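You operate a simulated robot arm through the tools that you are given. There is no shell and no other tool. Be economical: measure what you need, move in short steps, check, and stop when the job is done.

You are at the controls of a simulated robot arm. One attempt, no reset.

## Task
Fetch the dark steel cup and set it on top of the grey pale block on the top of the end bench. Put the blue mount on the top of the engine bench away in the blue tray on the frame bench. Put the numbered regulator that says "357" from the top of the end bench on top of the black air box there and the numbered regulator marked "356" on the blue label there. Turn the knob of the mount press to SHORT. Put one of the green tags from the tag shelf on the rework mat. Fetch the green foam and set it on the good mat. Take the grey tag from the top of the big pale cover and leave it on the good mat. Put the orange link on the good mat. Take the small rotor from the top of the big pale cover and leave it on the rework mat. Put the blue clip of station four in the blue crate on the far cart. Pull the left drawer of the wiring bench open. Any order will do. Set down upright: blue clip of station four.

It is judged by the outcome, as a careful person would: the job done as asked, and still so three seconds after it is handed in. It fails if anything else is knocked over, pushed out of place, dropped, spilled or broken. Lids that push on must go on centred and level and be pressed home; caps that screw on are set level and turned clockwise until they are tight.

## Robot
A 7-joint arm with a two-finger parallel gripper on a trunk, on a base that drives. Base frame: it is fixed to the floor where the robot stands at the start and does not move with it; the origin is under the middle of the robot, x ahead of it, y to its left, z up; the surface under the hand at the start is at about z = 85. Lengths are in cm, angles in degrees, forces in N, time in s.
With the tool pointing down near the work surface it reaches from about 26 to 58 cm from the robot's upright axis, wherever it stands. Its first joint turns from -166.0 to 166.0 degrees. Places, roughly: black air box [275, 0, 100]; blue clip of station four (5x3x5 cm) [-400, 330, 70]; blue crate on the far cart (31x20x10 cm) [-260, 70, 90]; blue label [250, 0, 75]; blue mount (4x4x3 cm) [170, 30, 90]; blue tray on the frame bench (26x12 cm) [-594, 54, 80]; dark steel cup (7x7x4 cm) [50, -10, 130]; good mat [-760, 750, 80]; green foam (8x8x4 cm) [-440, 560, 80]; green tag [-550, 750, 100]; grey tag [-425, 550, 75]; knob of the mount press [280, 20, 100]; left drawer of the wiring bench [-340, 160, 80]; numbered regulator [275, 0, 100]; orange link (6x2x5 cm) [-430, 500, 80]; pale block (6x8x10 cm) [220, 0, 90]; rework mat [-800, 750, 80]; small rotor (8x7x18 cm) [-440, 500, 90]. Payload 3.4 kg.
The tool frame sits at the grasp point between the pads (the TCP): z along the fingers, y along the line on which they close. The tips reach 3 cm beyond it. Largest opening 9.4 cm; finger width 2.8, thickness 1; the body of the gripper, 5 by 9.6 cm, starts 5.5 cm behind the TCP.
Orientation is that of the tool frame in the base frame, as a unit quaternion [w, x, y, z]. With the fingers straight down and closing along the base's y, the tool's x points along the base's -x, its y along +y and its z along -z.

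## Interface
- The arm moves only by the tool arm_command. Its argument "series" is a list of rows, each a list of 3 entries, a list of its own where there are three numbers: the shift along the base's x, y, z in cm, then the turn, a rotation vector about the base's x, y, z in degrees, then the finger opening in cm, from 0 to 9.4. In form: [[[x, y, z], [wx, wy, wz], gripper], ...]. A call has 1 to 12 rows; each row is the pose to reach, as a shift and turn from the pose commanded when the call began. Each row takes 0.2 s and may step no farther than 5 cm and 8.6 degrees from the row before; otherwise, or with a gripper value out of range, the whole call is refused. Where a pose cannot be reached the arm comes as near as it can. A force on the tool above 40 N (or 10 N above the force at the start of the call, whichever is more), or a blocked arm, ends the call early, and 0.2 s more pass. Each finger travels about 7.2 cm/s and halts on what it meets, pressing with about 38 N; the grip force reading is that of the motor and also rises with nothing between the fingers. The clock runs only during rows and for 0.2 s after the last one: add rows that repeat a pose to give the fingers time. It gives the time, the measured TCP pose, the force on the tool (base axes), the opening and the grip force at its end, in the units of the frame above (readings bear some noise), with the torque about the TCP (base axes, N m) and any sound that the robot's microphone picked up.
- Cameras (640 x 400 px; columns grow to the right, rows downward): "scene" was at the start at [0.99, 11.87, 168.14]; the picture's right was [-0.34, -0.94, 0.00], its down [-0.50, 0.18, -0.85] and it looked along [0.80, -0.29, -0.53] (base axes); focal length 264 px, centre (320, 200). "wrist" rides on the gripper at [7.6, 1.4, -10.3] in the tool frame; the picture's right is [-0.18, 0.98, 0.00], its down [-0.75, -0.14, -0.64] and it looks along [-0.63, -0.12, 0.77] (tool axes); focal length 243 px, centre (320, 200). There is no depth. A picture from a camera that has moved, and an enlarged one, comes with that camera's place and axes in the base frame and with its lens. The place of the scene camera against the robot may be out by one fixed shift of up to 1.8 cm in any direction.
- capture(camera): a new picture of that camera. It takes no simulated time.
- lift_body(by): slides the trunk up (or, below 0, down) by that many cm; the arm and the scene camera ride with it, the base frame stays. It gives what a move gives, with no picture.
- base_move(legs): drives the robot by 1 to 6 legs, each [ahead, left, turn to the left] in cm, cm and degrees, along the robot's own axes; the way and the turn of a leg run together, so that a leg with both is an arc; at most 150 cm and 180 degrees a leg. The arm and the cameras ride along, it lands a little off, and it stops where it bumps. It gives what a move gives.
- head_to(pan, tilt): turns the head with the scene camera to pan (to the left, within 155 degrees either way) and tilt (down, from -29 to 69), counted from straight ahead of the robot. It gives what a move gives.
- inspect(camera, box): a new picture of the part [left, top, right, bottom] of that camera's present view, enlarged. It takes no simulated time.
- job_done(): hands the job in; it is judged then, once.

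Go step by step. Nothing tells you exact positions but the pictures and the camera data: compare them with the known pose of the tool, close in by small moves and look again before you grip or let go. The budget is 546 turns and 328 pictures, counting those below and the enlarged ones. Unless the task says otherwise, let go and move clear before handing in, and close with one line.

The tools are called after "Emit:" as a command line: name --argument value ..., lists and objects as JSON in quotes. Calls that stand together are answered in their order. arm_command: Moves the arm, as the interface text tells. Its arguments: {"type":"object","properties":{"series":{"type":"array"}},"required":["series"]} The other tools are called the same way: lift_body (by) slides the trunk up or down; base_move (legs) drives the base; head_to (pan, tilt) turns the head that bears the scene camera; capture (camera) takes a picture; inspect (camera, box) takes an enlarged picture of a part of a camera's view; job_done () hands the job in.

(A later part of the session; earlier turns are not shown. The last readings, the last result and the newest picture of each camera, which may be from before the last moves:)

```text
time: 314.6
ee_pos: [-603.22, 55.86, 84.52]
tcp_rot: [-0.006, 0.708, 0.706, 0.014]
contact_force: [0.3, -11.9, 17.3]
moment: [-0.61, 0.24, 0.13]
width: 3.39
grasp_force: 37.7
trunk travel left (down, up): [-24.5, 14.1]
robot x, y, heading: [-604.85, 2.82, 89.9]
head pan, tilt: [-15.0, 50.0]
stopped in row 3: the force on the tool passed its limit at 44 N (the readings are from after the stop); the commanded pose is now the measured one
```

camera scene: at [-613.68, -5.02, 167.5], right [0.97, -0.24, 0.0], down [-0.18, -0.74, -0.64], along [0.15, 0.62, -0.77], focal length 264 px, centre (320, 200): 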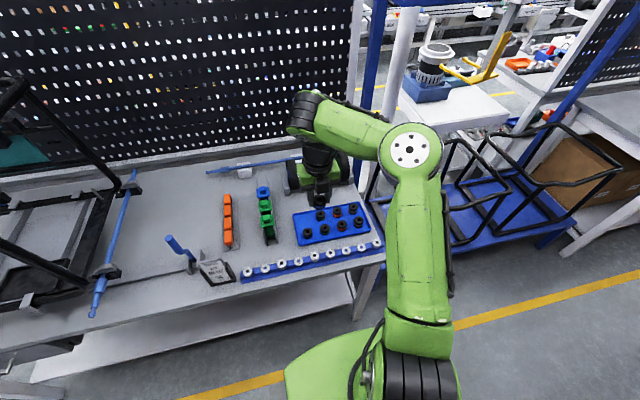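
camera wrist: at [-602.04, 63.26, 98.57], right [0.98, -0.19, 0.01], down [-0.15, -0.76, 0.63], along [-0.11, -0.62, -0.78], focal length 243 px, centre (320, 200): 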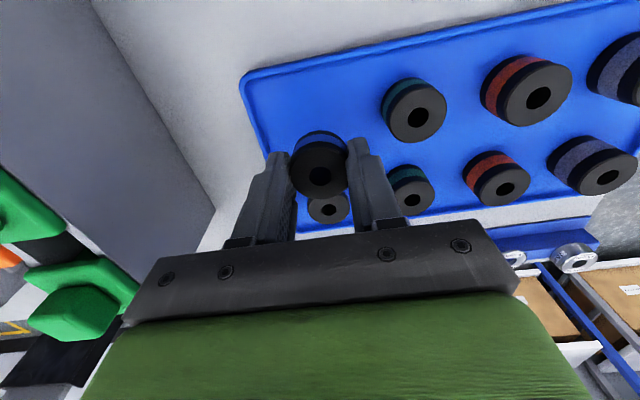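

Contact with the tray floor. Releasing and lifting.

Emit:
arm_command --series '[[[0, 0, 0.3], [0, 0, 0], 3.5], [[0, 0, 0.3], [0, 0, 0], 4.4], [[0, 0, 0.3], [0, 0, 0], 5], [[0, 0, 3], [0, 0, 0], 5], [[0, 0, 7], [0, 0, 0], 5], [[0, -2, 11], [0, 0, 0], 5], [[0, -5, 14], [0, 0, 0], 5], [[0, -5, 14], [0, 0, 0], 5]]'

Emit:
inspect --camera "scene" --box '[290, 160, 390, 235]'

```text
time: 316.4
ee_pos: [-603.33, 51.03, 98.09]
tcp_rot: [-0.006, 0.708, 0.706, 0.011]
contact_force: [-0.3, -0.2, 0.4]
moment: [-0.02, 0.01, 0.0]
width: 5.01
grasp_force: 0.0
trunk travel left (down, up): [-24.5, 14.1]
robot x, y, heading: [-604.47, 2.56, 89.9]
head pan, tilt: [-15.0, 50.0]
```

```text
5.33 times, centred on (340, 198) of scene
camera zoom: at [-619.22, 4.15, 157.42], right [0.97, -0.26, 0.0], down [-0.2, -0.74, -0.64], along [0.17, 0.62, -0.77], focal length 1409 px, centre (213, 213)
```

zoom: 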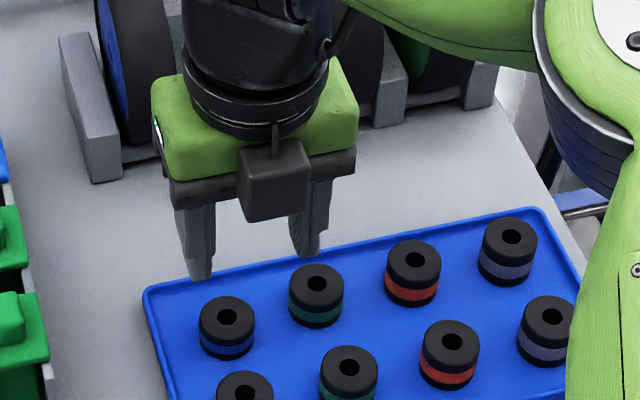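

The blue mount is in its place. Next I'll go around the far end of this bench row; backing out and heading -x, then looking.

Emit:
lift_body --by 12

Emit:
base_move --legs '[[-30, 0, 0], [0, 0, 90], [120, 0, 0]]'

Emit:
head_to --pan -40 --tilt 15

Emit:
capture --camera "scene"

```text
time: 317.9
ee_pos: [-603.13, 51.03, 110.19]
tcp_rot: [-0.005, 0.708, 0.706, 0.013]
contact_force: [0.7, 0.2, 0.0]
moment: [-0.01, 0.04, 0.0]
width: 5.02
grasp_force: 0.0
trunk travel left (down, up): [-36.5, 2.1]
robot x, y, heading: [-604.46, 2.9, 89.9]
head pan, tilt: [-15.0, 50.0]
```

```text
time: 329.3
ee_pos: [-770.45, -24.5, 110.07]
tcp_rot: [-0.014, 0.004, 1.0, 0.005]
contact_force: [-0.9, -0.1, 0.1]
moment: [0.03, -0.03, -0.02]
width: 5.01
grasp_force: 0.1
trunk travel left (down, up): [-36.5, 2.1]
robot x, y, heading: [-722.31, -26.21, 180.0]
head pan, tilt: [-15.0, 50.0]
```

```text
time: 330.3
ee_pos: [-770.59, -24.45, 110.12]
tcp_rot: [-0.013, 0.003, 1.0, 0.006]
contact_force: [0.0, 0.0, 0.3]
moment: [0.01, -0.06, -0.02]
width: 4.98
grasp_force: 0.0
trunk travel left (down, up): [-36.5, 2.1]
robot x, y, heading: [-722.62, -26.06, 180.1]
head pan, tilt: [-40.0, 15.0]
```

```text
194 pictures are left
camera scene: at [-725.04, -35.43, 174.87], right [0.64, 0.76, 0.0], down [0.2, -0.17, -0.97], along [-0.74, 0.62, -0.26], focal length 264 px, centre (320, 200)
```

scene: 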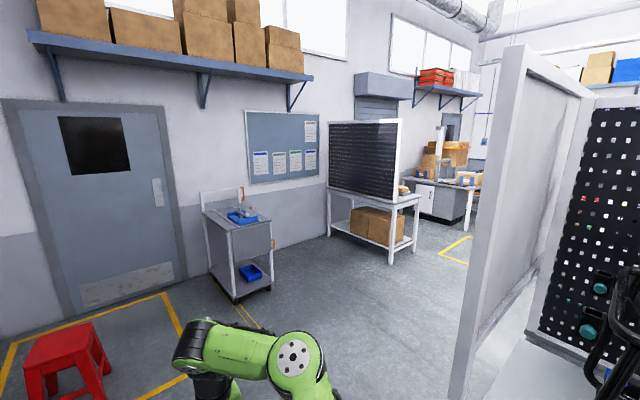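

Emit:
base_move --legs '[[115, 0, 0], [0, 0, -90], [150, 0, 0]]'

Emit:
head_to --pan 0 --tilt 15

Emit:
capture --camera "scene"

Emit:
head_to --pan -60 --tilt 15

Emit:
capture --camera "scene"

```text
time: 347.0
ee_pos: [-831.09, 170.99, 110.09]
tcp_rot: [-0.005, 0.719, 0.695, 0.012]
contact_force: [-0.6, -0.2, 0.2]
moment: [-0.02, -0.03, 0.03]
width: 5.02
grasp_force: 0.0
trunk travel left (down, up): [-36.5, 2.1]
robot x, y, heading: [-834.28, 122.9, 88.6]
head pan, tilt: [-40.0, 15.0]
```

```text
time: 348.0
ee_pos: [-831.21, 171.03, 110.19]
tcp_rot: [-0.005, 0.719, 0.695, 0.012]
contact_force: [-0.1, 0.4, 0.4]
moment: [-0.01, 0.05, -0.01]
width: 5.0
grasp_force: 0.1
trunk travel left (down, up): [-36.5, 2.1]
robot x, y, heading: [-834.06, 123.14, 88.0]
head pan, tilt: [0.0, 15.0]
```

```text
193 pictures are left
camera scene: at [-850.56, 126.47, 174.87], right [1.0, -0.03, 0.0], down [-0.01, -0.26, -0.97], along [0.03, 0.97, -0.26], focal length 264 px, centre (320, 200)
```

scene: 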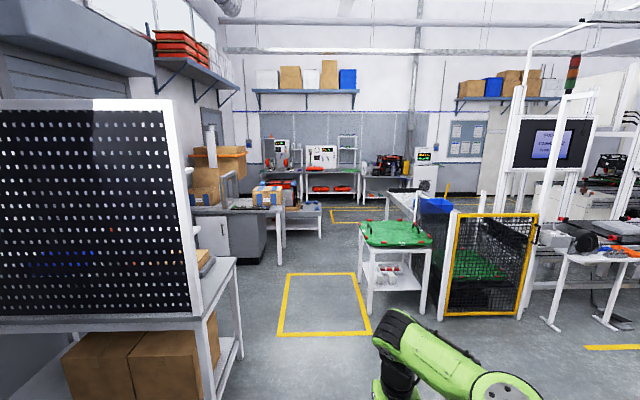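

```text
time: 349.3
ee_pos: [-831.13, 171.01, 110.15]
tcp_rot: [-0.005, 0.719, 0.695, 0.013]
contact_force: [0.4, -1.0, 0.5]
moment: [-0.05, -0.02, 0.04]
width: 5.0
grasp_force: 0.1
trunk travel left (down, up): [-36.5, 2.1]
robot x, y, heading: [-833.66, 122.66, 88.1]
head pan, tilt: [-60.0, 15.0]
```

```text
192 pictures are left
camera scene: at [-842.63, 121.56, 174.87], right [0.47, -0.88, 0.0], down [-0.23, -0.12, -0.97], along [0.85, 0.46, -0.26], focal length 264 px, centre (320, 200)
```

scene: 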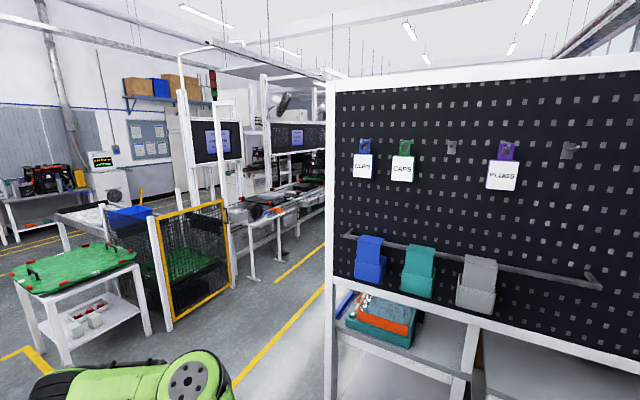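

Emit:
base_move --legs '[[0, 20, 1.7], [150, 0, 0], [150, 0, 0], [90, 0, 0]]'

Emit:
head_to --pan 0 --tilt 20

Emit:
capture --camera "scene"

Emit:
head_to --pan -70 --tilt 15

Emit:
capture --camera "scene"

```text
time: 368.9
ee_pos: [-847.61, 555.54, 110.07]
tcp_rot: [-0.005, 0.715, 0.699, 0.013]
contact_force: [0.2, 0.2, 0.1]
moment: [-0.02, 0.0, 0.04]
width: 4.99
grasp_force: 0.0
trunk travel left (down, up): [-36.5, 2.1]
robot x, y, heading: [-850.08, 507.35, 89.2]
head pan, tilt: [-60.0, 15.0]
stopped in leg 4: the robot was blocked; the commanded pose is now the measured one
```

```text
time: 370.2
ee_pos: [-847.61, 555.42, 110.03]
tcp_rot: [-0.005, 0.714, 0.7, 0.012]
contact_force: [0.4, -0.3, 0.0]
moment: [0.0, 0.02, -0.01]
width: 5.01
grasp_force: 0.1
trunk travel left (down, up): [-36.5, 2.1]
robot x, y, heading: [-849.8, 507.47, 89.2]
head pan, tilt: [0.0, 20.0]
```

```text
191 pictures are left
camera scene: at [-866.43, 510.63, 174.06], right [1.0, -0.02, 0.0], down [-0.01, -0.34, -0.94], along [0.02, 0.94, -0.34], focal length 264 px, centre (320, 200)
```

scene: 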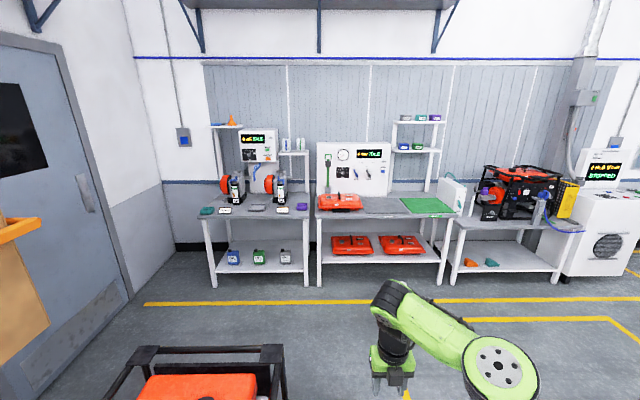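

```text
time: 371.6
ee_pos: [-847.61, 555.4, 110.07]
tcp_rot: [-0.004, 0.715, 0.699, 0.013]
contact_force: [0.5, -0.5, -0.2]
moment: [-0.01, -0.02, 0.02]
width: 5.02
grasp_force: 0.1
trunk travel left (down, up): [-36.5, 2.1]
robot x, y, heading: [-849.9, 507.32, 89.1]
head pan, tilt: [-70.0, 15.0]
```

```text
190 pictures are left
camera scene: at [-857.77, 504.36, 174.87], right [0.33, -0.94, 0.0], down [-0.24, -0.08, -0.97], along [0.91, 0.32, -0.26], focal length 264 px, centre (320, 200)
```

scene: 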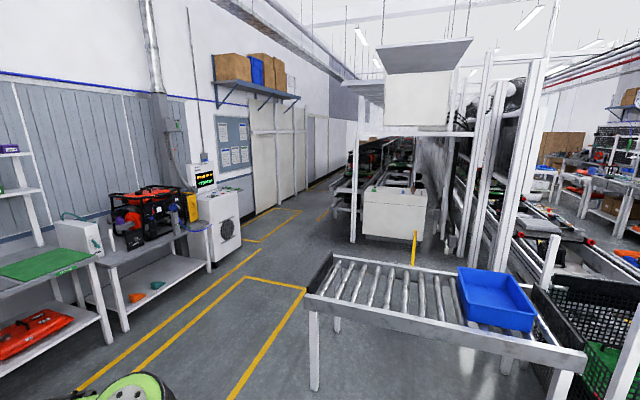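

I bumped a low cart ahead-left. Backing off and checking that it's still in place.

Emit:
base_move --legs '[[-8, 0, 0]]'

Emit:
head_to --pan 15 --tilt 60

Emit:
capture --camera "scene"

```text
time: 372.6
ee_pos: [-847.76, 547.42, 110.16]
tcp_rot: [-0.006, 0.715, 0.699, 0.013]
contact_force: [-0.3, -1.1, 0.1]
moment: [0.01, 0.03, -0.02]
width: 4.99
grasp_force: 0.1
trunk travel left (down, up): [-36.5, 2.1]
robot x, y, heading: [-849.95, 499.37, 89.1]
head pan, tilt: [-70.0, 15.0]
```

```text
time: 374.2
ee_pos: [-847.74, 547.52, 110.09]
tcp_rot: [-0.004, 0.715, 0.699, 0.012]
contact_force: [0.1, 0.0, 0.6]
moment: [-0.01, 0.0, 0.01]
width: 5.0
grasp_force: 0.2
trunk travel left (down, up): [-36.5, 2.1]
robot x, y, heading: [-850.01, 499.12, 89.3]
head pan, tilt: [15.0, 60.0]
```

```text
189 pictures are left
camera scene: at [-868.34, 499.81, 168.25], right [0.97, 0.24, 0.0], down [0.21, -0.84, -0.5], along [-0.12, 0.49, -0.87], focal length 264 px, centre (320, 200)
```

scene: 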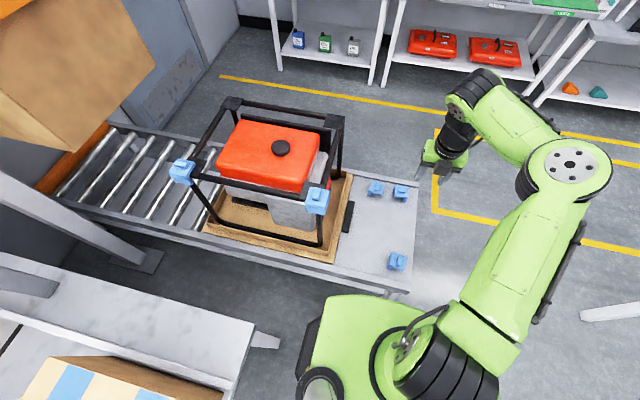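

The conveyor end with the generator looks undisturbed. I'll pass it on the right and go to the pale cover at about (-430, 520), which holds the foam, tag, link and rotor.

Emit:
base_move --legs '[[-4, -65, 0.8], [130, 0, 0], [0, 0, -90], [130, 0, 0]]'

Emit:
head_to --pan -20 --tilt 22

Emit:
capture --camera "scene"

```text
time: 393.8
ee_pos: [-616.07, 625.24, 110.05]
tcp_rot: [0.005, 1.0, 0.004, 0.012]
contact_force: [-0.4, -0.4, -0.6]
moment: [-0.05, -0.01, -0.01]
width: 4.99
grasp_force: 0.1
trunk travel left (down, up): [-36.5, 2.1]
robot x, y, heading: [-664.13, 626.08, 0.8]
head pan, tilt: [15.0, 60.0]
```

```text
time: 394.8
ee_pos: [-615.98, 625.32, 110.05]
tcp_rot: [0.006, 1.0, 0.005, 0.012]
contact_force: [-0.2, 0.0, -0.1]
moment: [-0.02, 0.01, 0.03]
width: 4.98
grasp_force: 0.1
trunk travel left (down, up): [-36.5, 2.1]
robot x, y, heading: [-664.42, 626.05, 1.1]
head pan, tilt: [-20.0, 22.0]
```

```text
188 pictures are left
camera scene: at [-663.08, 637.8, 173.73], right [-0.33, -0.94, 0.0], down [-0.35, 0.12, -0.93], along [0.88, -0.3, -0.38], focal length 264 px, centre (320, 200)
```

scene: 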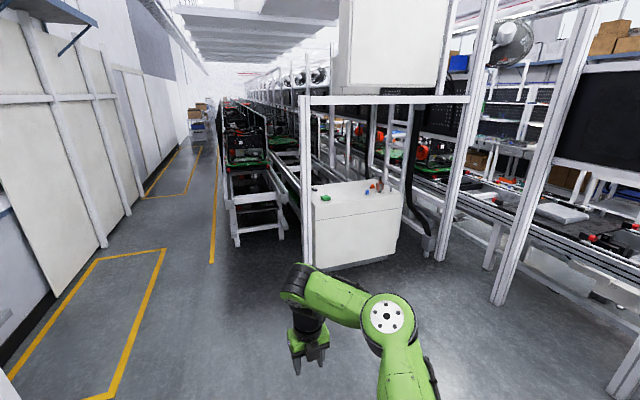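

Emit:
inspect --camera "scene" --box '[290, 150, 430, 255]'

```text
3.81 times, centred on (360, 202) of scene
camera zoom: at [-663.08, 637.8, 173.73], right [-0.33, -0.94, 0.0], down [-0.35, 0.12, -0.93], along [0.88, -0.3, -0.38], focal length 1006 px, centre (168, 190)
```

zoom: 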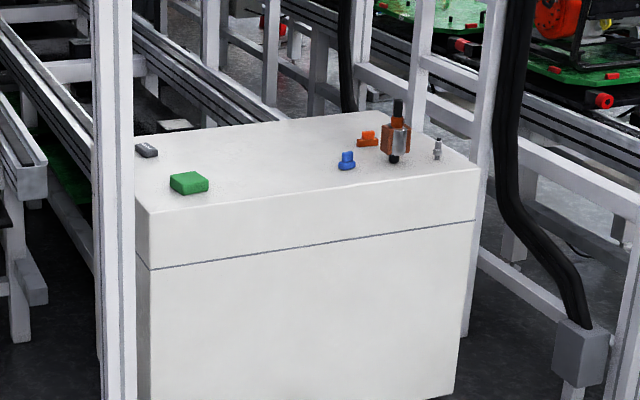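

The cover top (z≈74, x -443…-390, y 460…568) holds a grey tag (-403,555), green foam (-436,555), orange link (-418,493) and the rotor (-434,494). Driving up to it for the foam first.

Emit:
base_move --legs '[[150, 0, -1], [22, 0, 0], [0, -70, 0]]'

Emit:
head_to --pan 0 --tilt 48

Emit:
capture --camera "scene"

```text
time: 405.4
ee_pos: [-447.32, 600.23, 110.26]
tcp_rot: [0.013, 1.0, -0.019, 0.014]
contact_force: [0.8, -1.3, 0.4]
moment: [0.03, 0.04, 0.02]
width: 5.01
grasp_force: 0.0
trunk travel left (down, up): [-36.5, 2.1]
robot x, y, heading: [-495.73, 601.59, -4.8]
head pan, tilt: [-20.0, 22.0]
stopped in leg 3: the robot was blocked; the commanded pose is now the measured one
```

```text
time: 406.3
ee_pos: [-447.27, 600.14, 110.16]
tcp_rot: [0.014, 1.0, -0.02, 0.013]
contact_force: [0.1, 0.1, -0.3]
moment: [-0.01, 0.02, -0.03]
width: 5.0
grasp_force: 0.0
trunk travel left (down, up): [-36.5, 2.1]
robot x, y, heading: [-495.87, 601.64, -4.6]
head pan, tilt: [0.0, 48.0]
```

```text
186 pictures are left
camera scene: at [-493.45, 619.43, 169.42], right [-0.09, -1.0, 0.02], down [-0.74, 0.05, -0.67], along [0.66, -0.07, -0.74], focal length 264 px, centre (320, 200)
```

scene: 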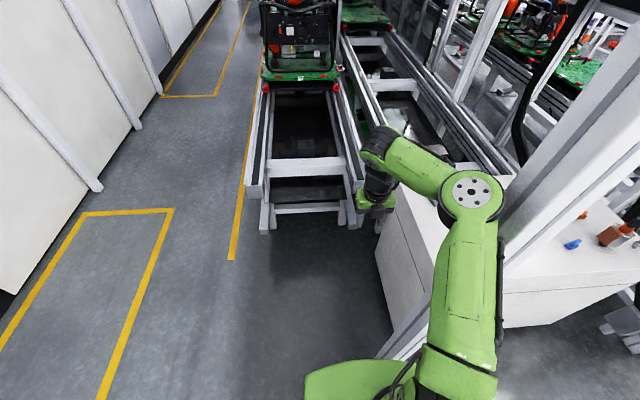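

Blocked by a frame post on my right. Backing left a little and looking that way.

Emit:
base_move --legs '[[0, 12, 4.6]]'

Emit:
head_to --pan -70 --tilt 50

Emit:
capture --camera "scene"

```text
time: 407.5
ee_pos: [-447.03, 613.3, 110.31]
tcp_rot: [0.004, 1.0, 0.014, 0.014]
contact_force: [-0.3, -0.5, 0.5]
moment: [-0.01, -0.03, 0.01]
width: 4.97
grasp_force: 0.1
trunk travel left (down, up): [-36.5, 2.1]
robot x, y, heading: [-495.1, 613.19, -0.4]
head pan, tilt: [0.0, 48.0]
```

```text
time: 408.9
ee_pos: [-446.93, 613.2, 110.22]
tcp_rot: [0.003, 1.0, 0.013, 0.013]
contact_force: [0.0, 0.0, -0.2]
moment: [0.0, -0.02, 0.02]
width: 4.98
grasp_force: 0.0
trunk travel left (down, up): [-36.5, 2.1]
robot x, y, heading: [-495.2, 613.53, -0.3]
head pan, tilt: [-70.0, 50.0]
```

```text
185 pictures are left
camera scene: at [-499.87, 621.07, 169.5], right [-0.94, -0.33, 0.0], down [-0.26, 0.72, -0.64], along [0.22, -0.61, -0.77], focal length 264 px, centre (320, 200)
```

scene: 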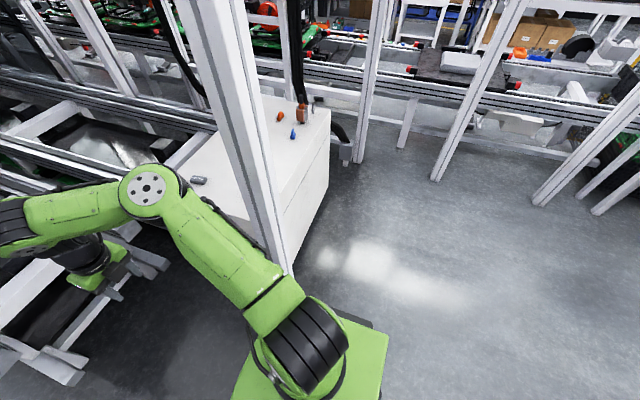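

Emit:
base_move --legs '[[-40, 0, 0.3], [0, -90, 0], [25, 0, 0]]'

Emit:
head_to --pan 10 --tilt 45

Emit:
capture --camera "scene"

```text
time: 417.1
ee_pos: [-462.12, 523.6, 110.28]
tcp_rot: [0.003, 1.0, 0.011, 0.013]
contact_force: [0.0, -0.2, 0.6]
moment: [0.01, 0.03, -0.04]
width: 5.0
grasp_force: 0.0
trunk travel left (down, up): [-36.5, 2.1]
robot x, y, heading: [-510.46, 524.17, -0.5]
head pan, tilt: [-70.0, 50.0]
```

```text
time: 418.7
ee_pos: [-462.24, 523.52, 110.26]
tcp_rot: [0.003, 1.0, 0.011, 0.014]
contact_force: [0.2, -0.1, -0.1]
moment: [0.03, 0.0, 0.02]
width: 5.0
grasp_force: 0.0
trunk travel left (down, up): [-36.5, 2.1]
robot x, y, heading: [-510.54, 523.99, -0.5]
head pan, tilt: [10.0, 45.0]
```

```text
184 pictures are left
camera scene: at [-509.69, 540.17, 170.19], right [0.16, -0.99, 0.0], down [-0.7, -0.11, -0.71], along [0.7, 0.11, -0.71], focal length 264 px, centre (320, 200)
```

scene: 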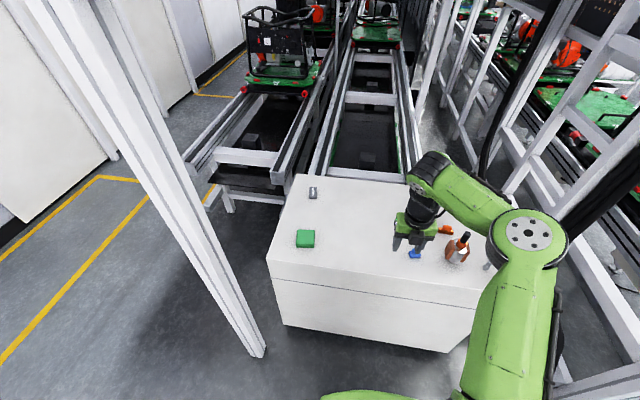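

Clear view. Foam at about (-441, 557.5), tag (-410.5, 559.5), link (-427, 496), rotor (-440, 493). Moving in for the foam.

Emit:
base_move --legs '[[21, 14, 0.5]]'

Emit:
lift_body --by -20

Emit:
arm_command --series '[[[0, 4, 0], [0, 0, 0], 7], [[0, 8, 0], [0, 0, 0], 9.4], [[0, 12, 0], [0, 0, 0], 9.4], [[0, 16, 0], [0, 0, 0], 9.4], [[0, 19, 0], [0, 0, 0], 9.4], [[0, 19, 0], [0, 0, 0], 9.4]]'

Emit:
capture --camera "wrist"

Emit:
capture --camera "scene"

```text
time: 420.5
ee_pos: [-440.99, 538.17, 110.13]
tcp_rot: [0.002, 1.0, 0.016, 0.014]
contact_force: [-0.5, 0.8, 0.5]
moment: [-0.01, 0.0, 0.0]
width: 4.99
grasp_force: 0.1
trunk travel left (down, up): [-36.5, 2.1]
robot x, y, heading: [-489.43, 537.58, -0.1]
head pan, tilt: [10.0, 45.0]
```

```text
time: 422.7
ee_pos: [-440.96, 538.08, 90.14]
tcp_rot: [0.003, 1.0, 0.017, 0.014]
contact_force: [0.5, 0.6, -0.4]
moment: [0.0, -0.01, -0.02]
width: 5.02
grasp_force: 0.1
trunk travel left (down, up): [-16.5, 22.1]
robot x, y, heading: [-488.92, 537.71, -0.1]
head pan, tilt: [10.0, 45.0]
```

```text
time: 424.1
ee_pos: [-445.75, 548.68, 89.77]
tcp_rot: [0.002, 1.0, 0.017, 0.015]
contact_force: [0.3, -0.6, 0.2]
moment: [0.01, 0.0, 0.02]
width: 9.42
grasp_force: 0.0
out of reach, approached as far as the arm can: row 2, 3, 4, 5, 6
trunk travel left (down, up): [-16.5, 22.1]
robot x, y, heading: [-488.93, 537.79, 0.2]
head pan, tilt: [10.0, 45.0]
```

```text
183 pictures are left
camera wrist: at [-438.41, 547.56, 100.3], right [-0.15, -0.99, 0.0], down [-0.78, 0.12, 0.62], along [-0.61, 0.09, -0.79], focal length 243 px, centre (320, 200)
```

wrist: 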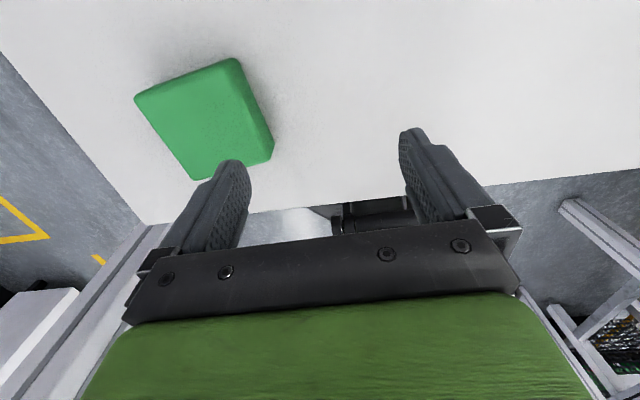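

```text
182 pictures are left
camera scene: at [-488.7, 554.1, 150.2], right [0.17, -0.98, 0.0], down [-0.7, -0.12, -0.71], along [0.7, 0.12, -0.71], focal length 264 px, centre (320, 200)
```

scene: 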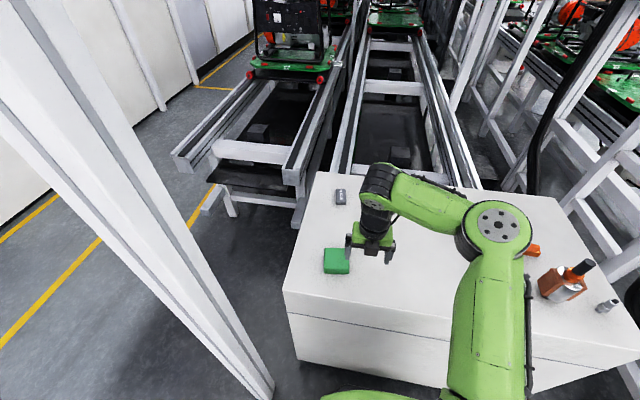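

The foam is at about (-444.4, 559.5), turned ~9°. I'll yaw the tool +9° to match, which should also free the wrist, and reach left.

Emit:
arm_command --series '[[[0, 1, 0], [0, 0, 5], 9.4], [[0.5, 4, 0], [0, 0, 9.4], 9.4], [[1, 8, 0], [0, 0, 9.4], 9.4], [[1.3, 11, 0], [0, 0, 9.4], 9.4], [[1.3, 11, 0], [0, 0, 9.4], 9.4]]'

Emit:
capture --camera "wrist"

```text
time: 425.3
ee_pos: [-448.03, 550.18, 89.71]
tcp_rot: [0.001, 0.995, 0.098, 0.015]
contact_force: [0.2, 0.6, -0.3]
moment: [0.01, -0.02, 0.03]
width: 9.37
grasp_force: 0.0
out of reach, approached as far as the arm can: row 1, 2, 3, 4, 5
trunk travel left (down, up): [-16.5, 22.1]
robot x, y, heading: [-488.93, 537.31, -0.2]
head pan, tilt: [10.0, 45.0]
```

```text
181 pictures are left
camera wrist: at [-440.62, 550.29, 100.16], right [0.01, -1.0, 0.0], down [-0.79, -0.01, 0.62], along [-0.62, -0.01, -0.79], focal length 243 px, centre (320, 200)
```

wrist: 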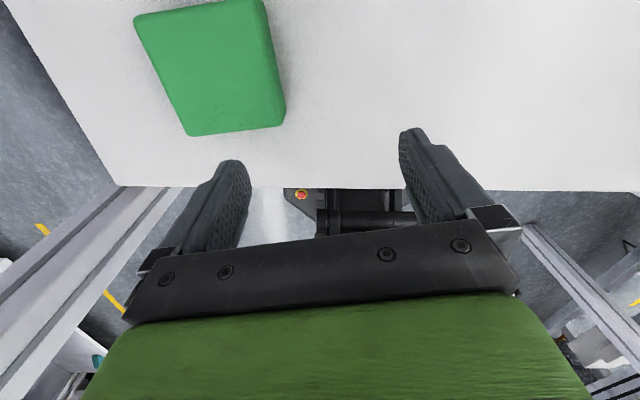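

The first joint limits leftward reach in this posture, so I'll bring the base a bit left and turn it 10° instead.

Emit:
base_move --legs '[[3, 9, 0], [0, 0, 10]]'

Emit:
capture --camera "wrist"

```text
time: 427.1
ee_pos: [-447.76, 566.14, 89.64]
tcp_rot: [0.0, 0.983, 0.183, 0.015]
contact_force: [1.0, -0.3, -0.1]
moment: [0.03, -0.03, -0.02]
width: 9.39
grasp_force: 0.1
trunk travel left (down, up): [-16.5, 22.1]
robot x, y, heading: [-486.31, 546.83, 9.7]
head pan, tilt: [10.0, 45.0]
```

```text
180 pictures are left
camera wrist: at [-440.53, 567.49, 100.16], right [0.18, -0.98, 0.0], down [-0.77, -0.14, 0.62], along [-0.61, -0.11, -0.79], focal length 243 px, centre (320, 200)
```

wrist: 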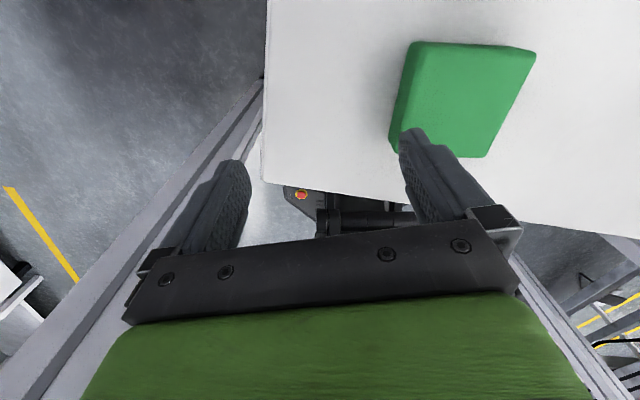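

The views agree on foam top z≈82, centre (-443.7, 557.6). Aligning over it.

Emit:
arm_command --series '[[[1, -3, 0], [0, 0, -4], 9.4], [[2.5, -6, 0], [0, 0, -8], 9.4], [[4, -8.5, 0], [0, 0, -11.7], 9.4], [[4, -8.5, 0], [0, 0, -11.7], 9.4]]'

Emit:
capture --camera "wrist"

Emit:
inspect --camera "scene" --box '[270, 160, 450, 295]'

```text
time: 428.1
ee_pos: [-443.76, 557.5, 89.73]
tcp_rot: [0.001, 0.996, 0.082, 0.015]
contact_force: [1.0, 0.4, -0.4]
moment: [0.05, -0.02, 0.03]
width: 9.39
grasp_force: 0.0
trunk travel left (down, up): [-16.5, 22.1]
robot x, y, heading: [-486.32, 546.9, 9.8]
head pan, tilt: [10.0, 45.0]
```

```text
179 pictures are left
camera wrist: at [-436.41, 557.39, 100.2], right [-0.02, -1.0, 0.0], down [-0.79, 0.02, 0.62], along [-0.62, 0.01, -0.79], focal length 243 px, centre (320, 200)
```

wrist: 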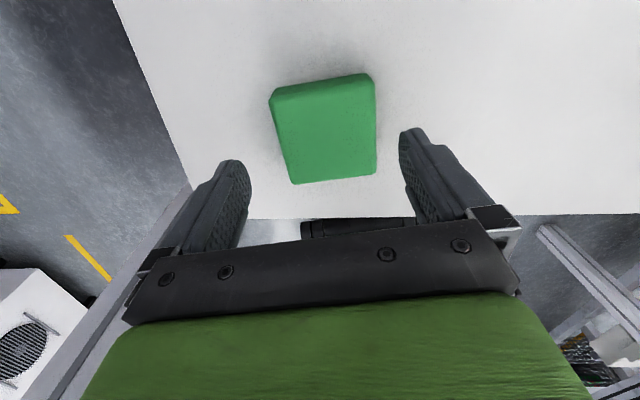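

```text
2.96 times, centred on (360, 228) of scene
camera zoom: at [-488.63, 563.33, 150.2], right [0.34, -0.94, 0.0], down [-0.67, -0.24, -0.71], along [0.67, 0.24, -0.71], focal length 783 px, centre (202, 118)
```

zoom: 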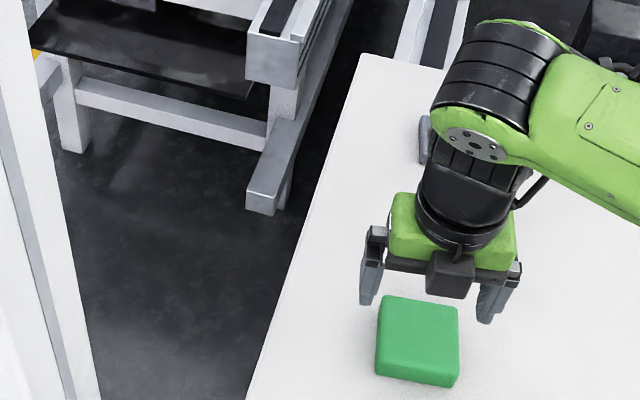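

Emit:
arm_command --series '[[[0, -0.4, -3], [0, 0, 0], 9.4], [[0, -0.4, -6], [0, 0, 0], 9.4], [[0, -0.4, -7.5], [0, 0, 0], 9.4], [[0, -0.4, -7.5], [0, 0, 0], 9.4]]'

Emit:
capture --camera "wrist"

Emit:
inspect --camera "scene" --box '[310, 210, 430, 300]'

```text
time: 428.9
ee_pos: [-443.92, 557.44, 83.05]
tcp_rot: [-0.002, 0.996, 0.084, 0.016]
contact_force: [-11.5, -4.0, 15.9]
moment: [0.6, 0.69, 0.43]
width: 9.27
grasp_force: 0.0
trunk travel left (down, up): [-16.5, 22.1]
robot x, y, heading: [-486.55, 547.06, 9.9]
head pan, tilt: [10.0, 45.0]
stopped in row 3: the force on the tool passed its limit at 57 N (the readings are from after the stop); the commanded pose is now the measured one
```

```text
177 pictures are left
camera wrist: at [-436.54, 557.23, 93.57], right [-0.02, -1.0, -0.01], down [-0.79, 0.01, 0.62], along [-0.62, 0.02, -0.79], focal length 243 px, centre (320, 200)
```

wrist: 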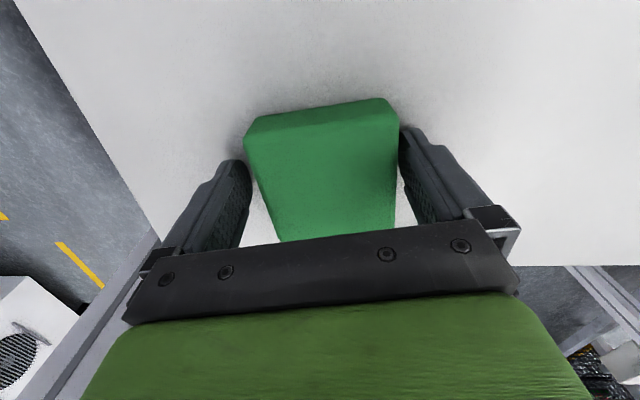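

```text
4.44 times, centred on (370, 255) of scene
camera zoom: at [-488.8, 563.23, 150.22], right [0.34, -0.94, 0.0], down [-0.66, -0.24, -0.71], along [0.67, 0.24, -0.71], focal length 1174 px, centre (98, -44)
```

zoom: 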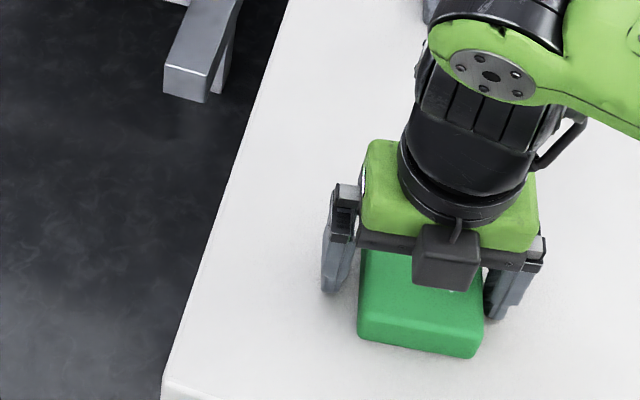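

Emit:
arm_command --series '[[[0, 0, 1.5], [0, 0, 0], 9.4], [[0.1, -0.6, 1.5], [0, 0, 0], 9.4], [[0.1, -0.6, 0.3], [0, 0, 0], 9.4], [[0.1, -0.6, -0.4], [0, 0, 0], 9.4], [[0.1, -0.6, -0.4], [0, 0, 0], 9.4]]'

Emit:
inspect --camera "scene" --box '[310, 210, 430, 300]'

```text
time: 430.0
ee_pos: [-443.55, 556.86, 83.05]
tcp_rot: [-0.001, 0.996, 0.082, 0.023]
contact_force: [-8.6, -3.9, 18.8]
moment: [0.12, 0.51, -0.12]
width: 9.37
grasp_force: 0.1
trunk travel left (down, up): [-16.5, 22.1]
robot x, y, heading: [-486.4, 546.53, 9.9]
head pan, tilt: [10.0, 45.0]
stopped in row 5: the force on the tool passed its limit at 44 N (the readings are from after the stop); the commanded pose is now the measured one
```

```text
4.44 times, centred on (370, 255) of scene
camera zoom: at [-488.91, 563.19, 150.22], right [0.34, -0.94, 0.0], down [-0.66, -0.24, -0.71], along [0.67, 0.24, -0.71], focal length 1174 px, centre (98, -44)
```

zoom: 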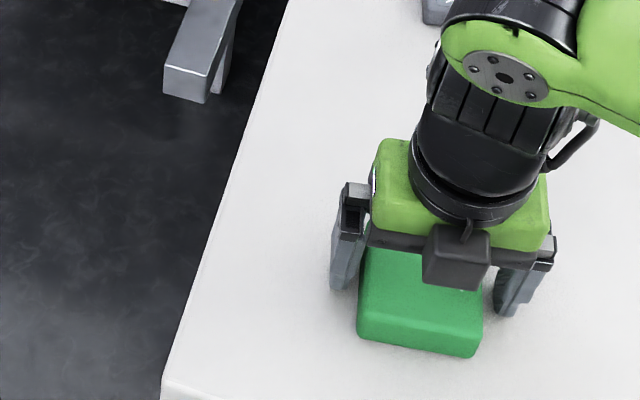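

Surface is z≈80 and the foam is centred between the fingers. Closing and lifting.

Emit:
arm_command --series '[[[-0.4, -0.1, 0.5], [0, 0, 0], 9.4], [[-0.8, -0.1, 0.5], [0, 0, 0], 8.5], [[-0.8, -0.1, 0.5], [0, 0, 0], 7], [[-0.8, -0.1, 0.5], [0, 0, 0], 6], [[-0.8, -0.1, 0.5], [0, 0, 0], 6], [[-0.8, -0.1, 4], [0, 0, 0], 6], [[-0.8, -0.1, 8], [0, 0, 0], 6], [[-0.8, -0.1, 12], [0, 0, 0], 6], [[-0.8, -0.1, 12], [0, 0, 0], 6]]'

Emit:
capture --camera "wrist"

```text
time: 432.0
ee_pos: [-444.11, 556.85, 94.82]
tcp_rot: [-0.003, 0.996, 0.083, 0.023]
contact_force: [0.8, 0.7, 0.9]
moment: [0.02, 0.03, 0.02]
width: 7.73
grasp_force: 37.9
trunk travel left (down, up): [-16.5, 22.1]
robot x, y, heading: [-486.09, 546.63, 9.8]
head pan, tilt: [10.0, 45.0]
```

```text
174 pictures are left
camera wrist: at [-436.88, 556.61, 105.41], right [-0.02, -1.0, -0.01], down [-0.8, 0.01, 0.61], along [-0.61, 0.02, -0.8], focal length 243 px, centre (320, 200)
```

wrist: 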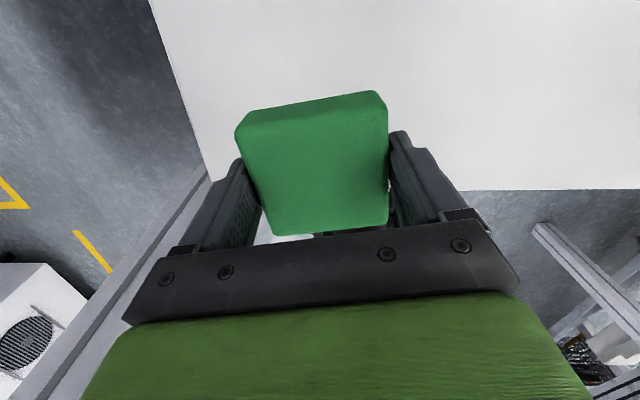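

Foam held. Driving to the mats bench.

Emit:
lift_body --by 15

Emit:
base_move --legs '[[-75, 0, 0], [0, 75, 0], [0, 0, 80.5], [0, 100, 0], [0, 85, 0]]'

Emit:
head_to --pan 10 --tilt 30

Emit:
capture --camera "scene"

```text
time: 433.7
ee_pos: [-444.13, 556.87, 109.69]
tcp_rot: [-0.002, 0.996, 0.083, 0.024]
contact_force: [-0.6, -0.7, 0.2]
moment: [0.01, 0.03, -0.02]
width: 7.74
grasp_force: 37.9
trunk travel left (down, up): [-31.5, 7.1]
robot x, y, heading: [-486.37, 546.68, 10.1]
head pan, tilt: [10.0, 45.0]
```

```text
time: 454.1
ee_pos: [-766.43, 646.83, 109.61]
tcp_rot: [-0.017, 0.697, 0.717, 0.016]
contact_force: [0.0, 0.2, -0.4]
moment: [-0.02, -0.02, -0.04]
width: 7.69
grasp_force: 37.9
trunk travel left (down, up): [-31.5, 7.1]
robot x, y, heading: [-762.14, 603.53, 92.0]
head pan, tilt: [10.0, 45.0]
```

```text
time: 454.8
ee_pos: [-766.43, 646.79, 109.81]
tcp_rot: [-0.018, 0.696, 0.718, 0.016]
contact_force: [0.1, 0.5, -0.6]
moment: [0.0, 0.03, 0.02]
width: 7.71
grasp_force: 37.3
trunk travel left (down, up): [-31.5, 7.1]
robot x, y, heading: [-762.17, 603.15, 92.1]
head pan, tilt: [10.0, 30.0]
```

```text
173 pictures are left
camera scene: at [-780.5, 605.69, 167.4], right [0.98, 0.21, 0.0], down [0.1, -0.49, -0.87], along [-0.18, 0.85, -0.5], focal length 264 px, centre (320, 200)
```

scene: 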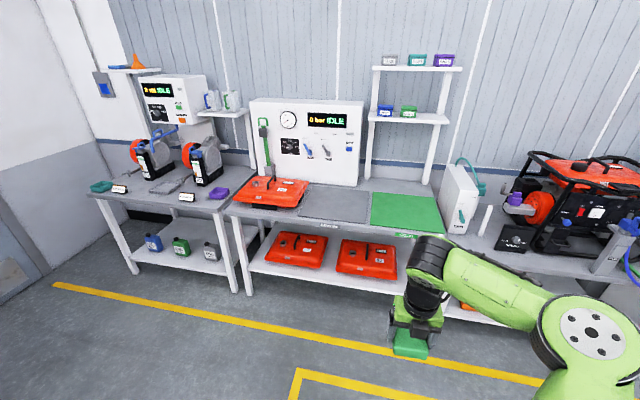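

Emit:
inspect --camera "scene" --box '[270, 165, 470, 260]'

```text
3.20 times, centred on (370, 212) of scene
camera zoom: at [-780.5, 605.69, 167.4], right [0.98, 0.21, 0.0], down [0.1, -0.49, -0.87], along [-0.18, 0.85, -0.5], focal length 845 px, centre (160, 160)
```

zoom: 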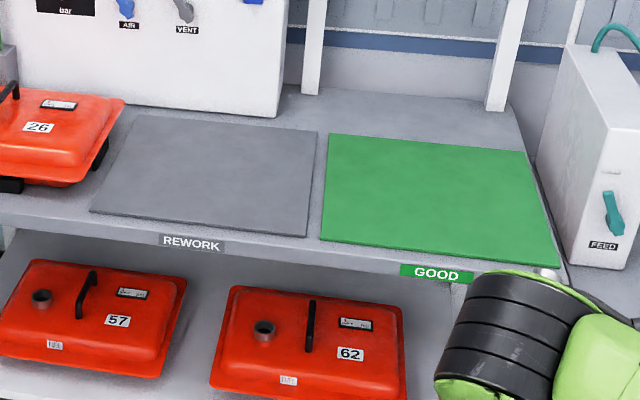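

Good mat: x -778…-739, y 731…772 (z≈81); rework mat: x -820…-781. I'll set the foam on the left middle of the good mat.

Emit:
base_move --legs '[[0, 3, -2], [90, 0, 0]]'

Emit:
arm_command --series '[[[0, 3, 0], [0, 0, 0], 6], [[0, 6, 0], [0, 0, 0], 6], [[0, 9, 0], [0, 0, 0], 6], [[0, 9, 0], [0, 0, 0], 6]]'

Emit:
head_to --pan 0 --tilt 48

Emit:
capture --camera "scene"

```text
time: 460.0
ee_pos: [-769.28, 737.39, 109.66]
tcp_rot: [-0.016, 0.704, 0.71, 0.016]
contact_force: [0.2, -0.1, -0.2]
moment: [0.02, 0.02, -0.01]
width: 7.72
grasp_force: 38.2
trunk travel left (down, up): [-31.5, 7.1]
robot x, y, heading: [-766.19, 694.3, 90.6]
head pan, tilt: [10.0, 30.0]
```

```text
time: 461.0
ee_pos: [-768.56, 744.65, 109.14]
tcp_rot: [-0.017, 0.704, 0.71, 0.017]
contact_force: [0.2, 0.0, -0.6]
moment: [0.03, 0.0, -0.01]
width: 7.74
grasp_force: 38.3
out of reach, approached as far as the arm can: row 3, 4
trunk travel left (down, up): [-31.5, 7.1]
robot x, y, heading: [-766.1, 694.36, 90.7]
head pan, tilt: [10.0, 30.0]
```

```text
time: 461.9
ee_pos: [-768.55, 744.7, 109.29]
tcp_rot: [-0.017, 0.704, 0.71, 0.017]
contact_force: [-0.1, -0.3, -0.7]
moment: [-0.04, 0.01, -0.03]
width: 7.7
grasp_force: 38.3
trunk travel left (down, up): [-31.5, 7.1]
robot x, y, heading: [-765.56, 694.13, 90.6]
head pan, tilt: [0.0, 48.0]
```

```text
171 pictures are left
camera scene: at [-782.61, 695.57, 164.73], right [1.0, 0.01, 0.0], down [0.01, -0.74, -0.67], along [-0.01, 0.67, -0.74], focal length 264 px, centre (320, 200)
```

scene: 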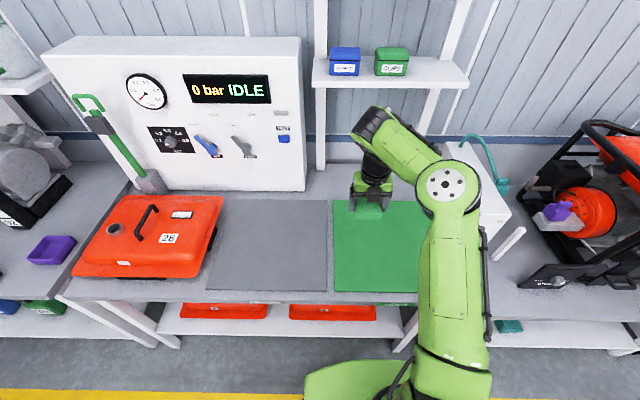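

Emit:
lift_body --by -20

Emit:
capture --camera "scene"

```text
time: 464.0
ee_pos: [-768.56, 744.72, 89.25]
tcp_rot: [-0.018, 0.703, 0.71, 0.016]
contact_force: [0.4, 0.5, -0.5]
moment: [-0.04, 0.01, 0.01]
width: 7.72
grasp_force: 38.2
trunk travel left (down, up): [-11.5, 27.1]
robot x, y, heading: [-766.03, 693.87, 90.9]
head pan, tilt: [0.0, 48.0]
```

```text
170 pictures are left
camera scene: at [-782.61, 695.56, 144.75], right [1.0, 0.01, 0.0], down [0.01, -0.74, -0.67], along [-0.01, 0.67, -0.74], focal length 264 px, centre (320, 200)
```

scene: 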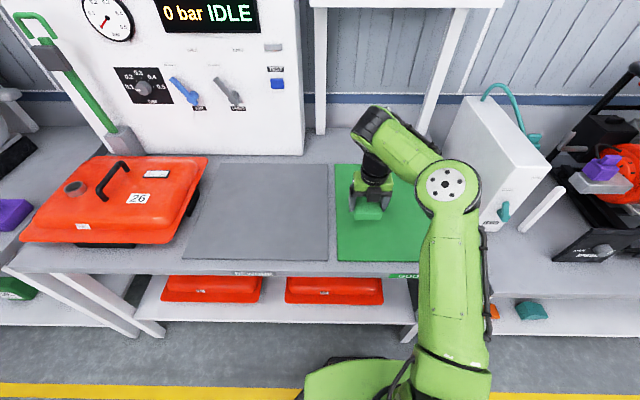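

Over the mat. Lowering to contact.

Emit:
arm_command --series '[[[0, 0, -1.5], [0, 0, 0], 6], [[0, 0, -3], [0, 0, 0], 6], [[0, 0, -4], [0, 0, 0], 6], [[0, 0, -5], [0, 0, 0], 6], [[0, 0, -6], [0, 0, 0], 6], [[0, 0, -6], [0, 0, 0], 6]]'

```text
time: 465.4
ee_pos: [-768.63, 744.74, 83.83]
tcp_rot: [-0.024, 0.704, 0.71, 0.022]
contact_force: [-0.3, -0.4, 15.4]
moment: [-0.2, -0.09, -0.03]
width: 7.7
grasp_force: 38.5
trunk travel left (down, up): [-11.5, 27.1]
robot x, y, heading: [-766.07, 694.04, 90.8]
head pan, tilt: [0.0, 48.0]
stopped in row 6: the force on the tool passed its limit at 48 N (the readings are from after the stop); the commanded pose is now the measured one
```

Emit:
arm_command --series '[[[0, 0, 0.3], [0, 0, 0], 8], [[0, 0, 0.3], [0, 0, 0], 9.4], [[0, 0, 0.3], [0, 0, 0], 9.4], [[0, 0, 4], [0, 0, 0], 9.4], [[0, 0, 8], [0, 0, 0], 9.4], [[0, -4, 10], [0, 0, 0], 9.4], [[0, -4, 10], [0, 0, 0], 8]]'

Emit:
lift_body --by 20

Emit:
capture --camera "wrist"

Emit:
capture --camera "scene"

```text
time: 466.9
ee_pos: [-768.28, 740.8, 93.78]
tcp_rot: [-0.021, 0.704, 0.71, 0.021]
contact_force: [0.1, -0.3, -0.8]
moment: [0.01, 0.0, 0.03]
width: 8.01
grasp_force: 0.0
out of reach, approached as far as the arm can: row 5
trunk travel left (down, up): [-11.5, 27.1]
robot x, y, heading: [-766.09, 694.17, 90.9]
head pan, tilt: [0.0, 48.0]
```

```text
time: 469.1
ee_pos: [-768.32, 740.91, 113.71]
tcp_rot: [-0.022, 0.703, 0.71, 0.02]
contact_force: [0.3, 0.0, -0.6]
moment: [-0.01, 0.0, 0.04]
width: 8.0
grasp_force: 0.0
trunk travel left (down, up): [-31.5, 7.1]
robot x, y, heading: [-766.16, 694.16, 90.8]
head pan, tilt: [0.0, 48.0]
```

```text
169 pictures are left
camera wrist: at [-767.06, 747.79, 124.4], right [0.98, -0.17, -0.01], down [-0.13, -0.79, 0.6], along [-0.12, -0.59, -0.8], focal length 243 px, centre (320, 200)
```

wrist: 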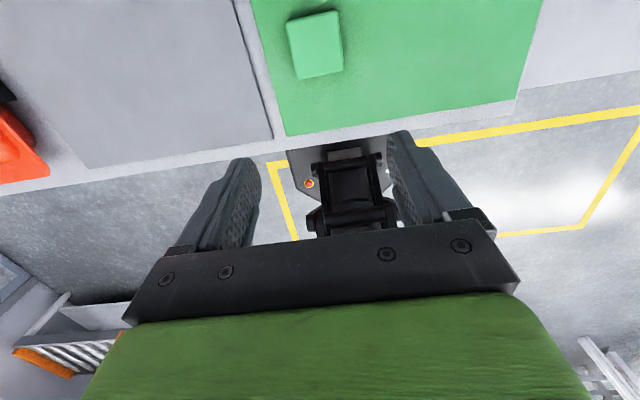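

```text
168 pictures are left
camera scene: at [-782.61, 695.57, 164.75], right [1.0, 0.01, 0.0], down [0.01, -0.74, -0.67], along [-0.01, 0.67, -0.74], focal length 264 px, centre (320, 200)
```

scene: 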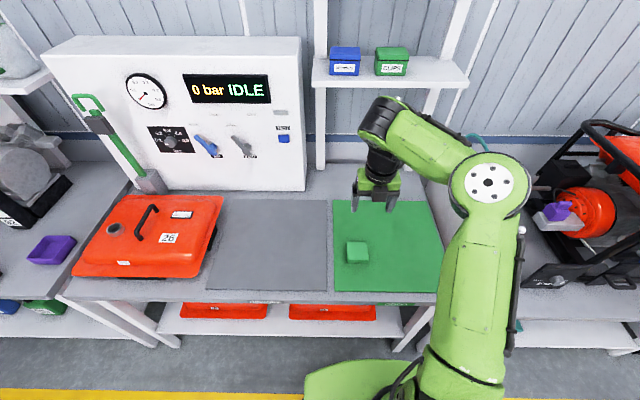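

Foam is on the good mat. Next the green tag from the tag shelf near (-550, 750), which is close by.

Emit:
base_move --legs '[[-60, 0, -0.8], [0, -100, 0], [0, -100, 0]]'

Emit:
head_to --pan 0 --tilt 25

Emit:
capture --camera "scene"

```text
time: 482.1
ee_pos: [-566.48, 678.7, 113.71]
tcp_rot: [-0.022, 0.714, 0.7, 0.02]
contact_force: [0.9, -0.2, 0.1]
moment: [0.0, -0.02, 0.0]
width: 8.0
grasp_force: 0.1
trunk travel left (down, up): [-31.5, 7.1]
robot x, y, heading: [-565.49, 631.87, 89.1]
head pan, tilt: [0.0, 48.0]
```

```text
time: 483.0
ee_pos: [-566.49, 678.67, 113.63]
tcp_rot: [-0.022, 0.714, 0.699, 0.019]
contact_force: [-1.1, -0.3, -0.9]
moment: [0.0, -0.02, 0.01]
width: 7.99
grasp_force: 0.1
trunk travel left (down, up): [-31.5, 7.1]
robot x, y, heading: [-565.13, 631.68, 89.1]
head pan, tilt: [0.0, 25.0]
```

```text
167 pictures are left
camera scene: at [-582.1, 635.2, 168.2], right [1.0, -0.02, 0.0], down [-0.01, -0.42, -0.91], along [0.01, 0.91, -0.42], focal length 264 px, centre (320, 200)
```

scene: 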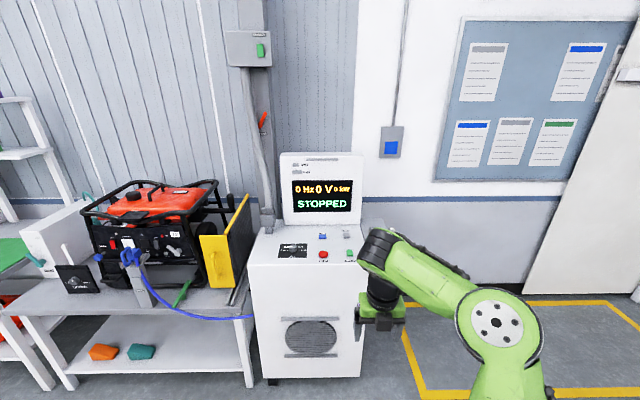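

Emit:
inspect --camera "scene" --box '[240, 210, 440, 335]'

Emit:
head_to --pan 40 --tilt 20

Emit:
capture --camera "scene"

```text
3.20 times, centred on (340, 272) of scene
camera zoom: at [-582.1, 635.2, 168.2], right [1.0, -0.02, 0.0], down [-0.01, -0.42, -0.91], along [0.01, 0.91, -0.42], focal length 845 px, centre (256, -32)
```

zoom: 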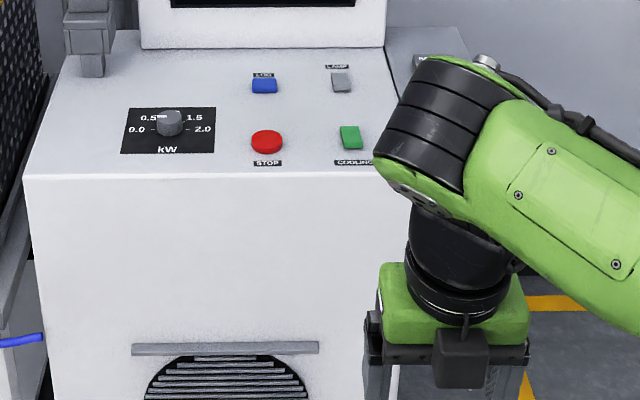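

```text
time: 484.0
ee_pos: [-566.56, 678.73, 113.74]
tcp_rot: [-0.022, 0.714, 0.699, 0.021]
contact_force: [-0.5, 0.2, 0.2]
moment: [-0.04, -0.01, 0.0]
width: 8.01
grasp_force: 0.1
trunk travel left (down, up): [-31.5, 7.1]
robot x, y, heading: [-565.31, 631.88, 89.1]
head pan, tilt: [40.0, 20.0]
```

```text
165 pictures are left
camera scene: at [-588.11, 633.23, 169.01], right [0.78, 0.63, 0.0], down [0.22, -0.27, -0.94], along [-0.59, 0.73, -0.34], focal length 264 px, centre (320, 200)
```

scene: 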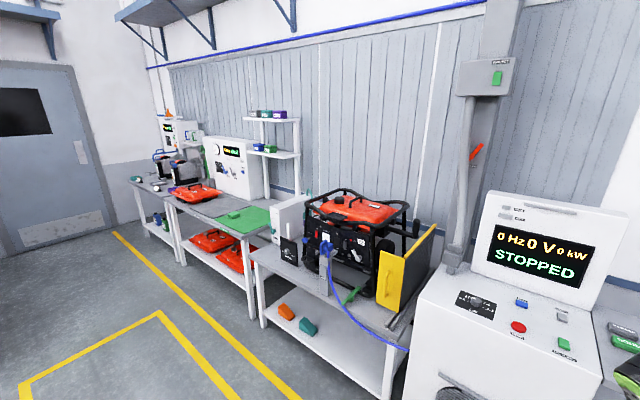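

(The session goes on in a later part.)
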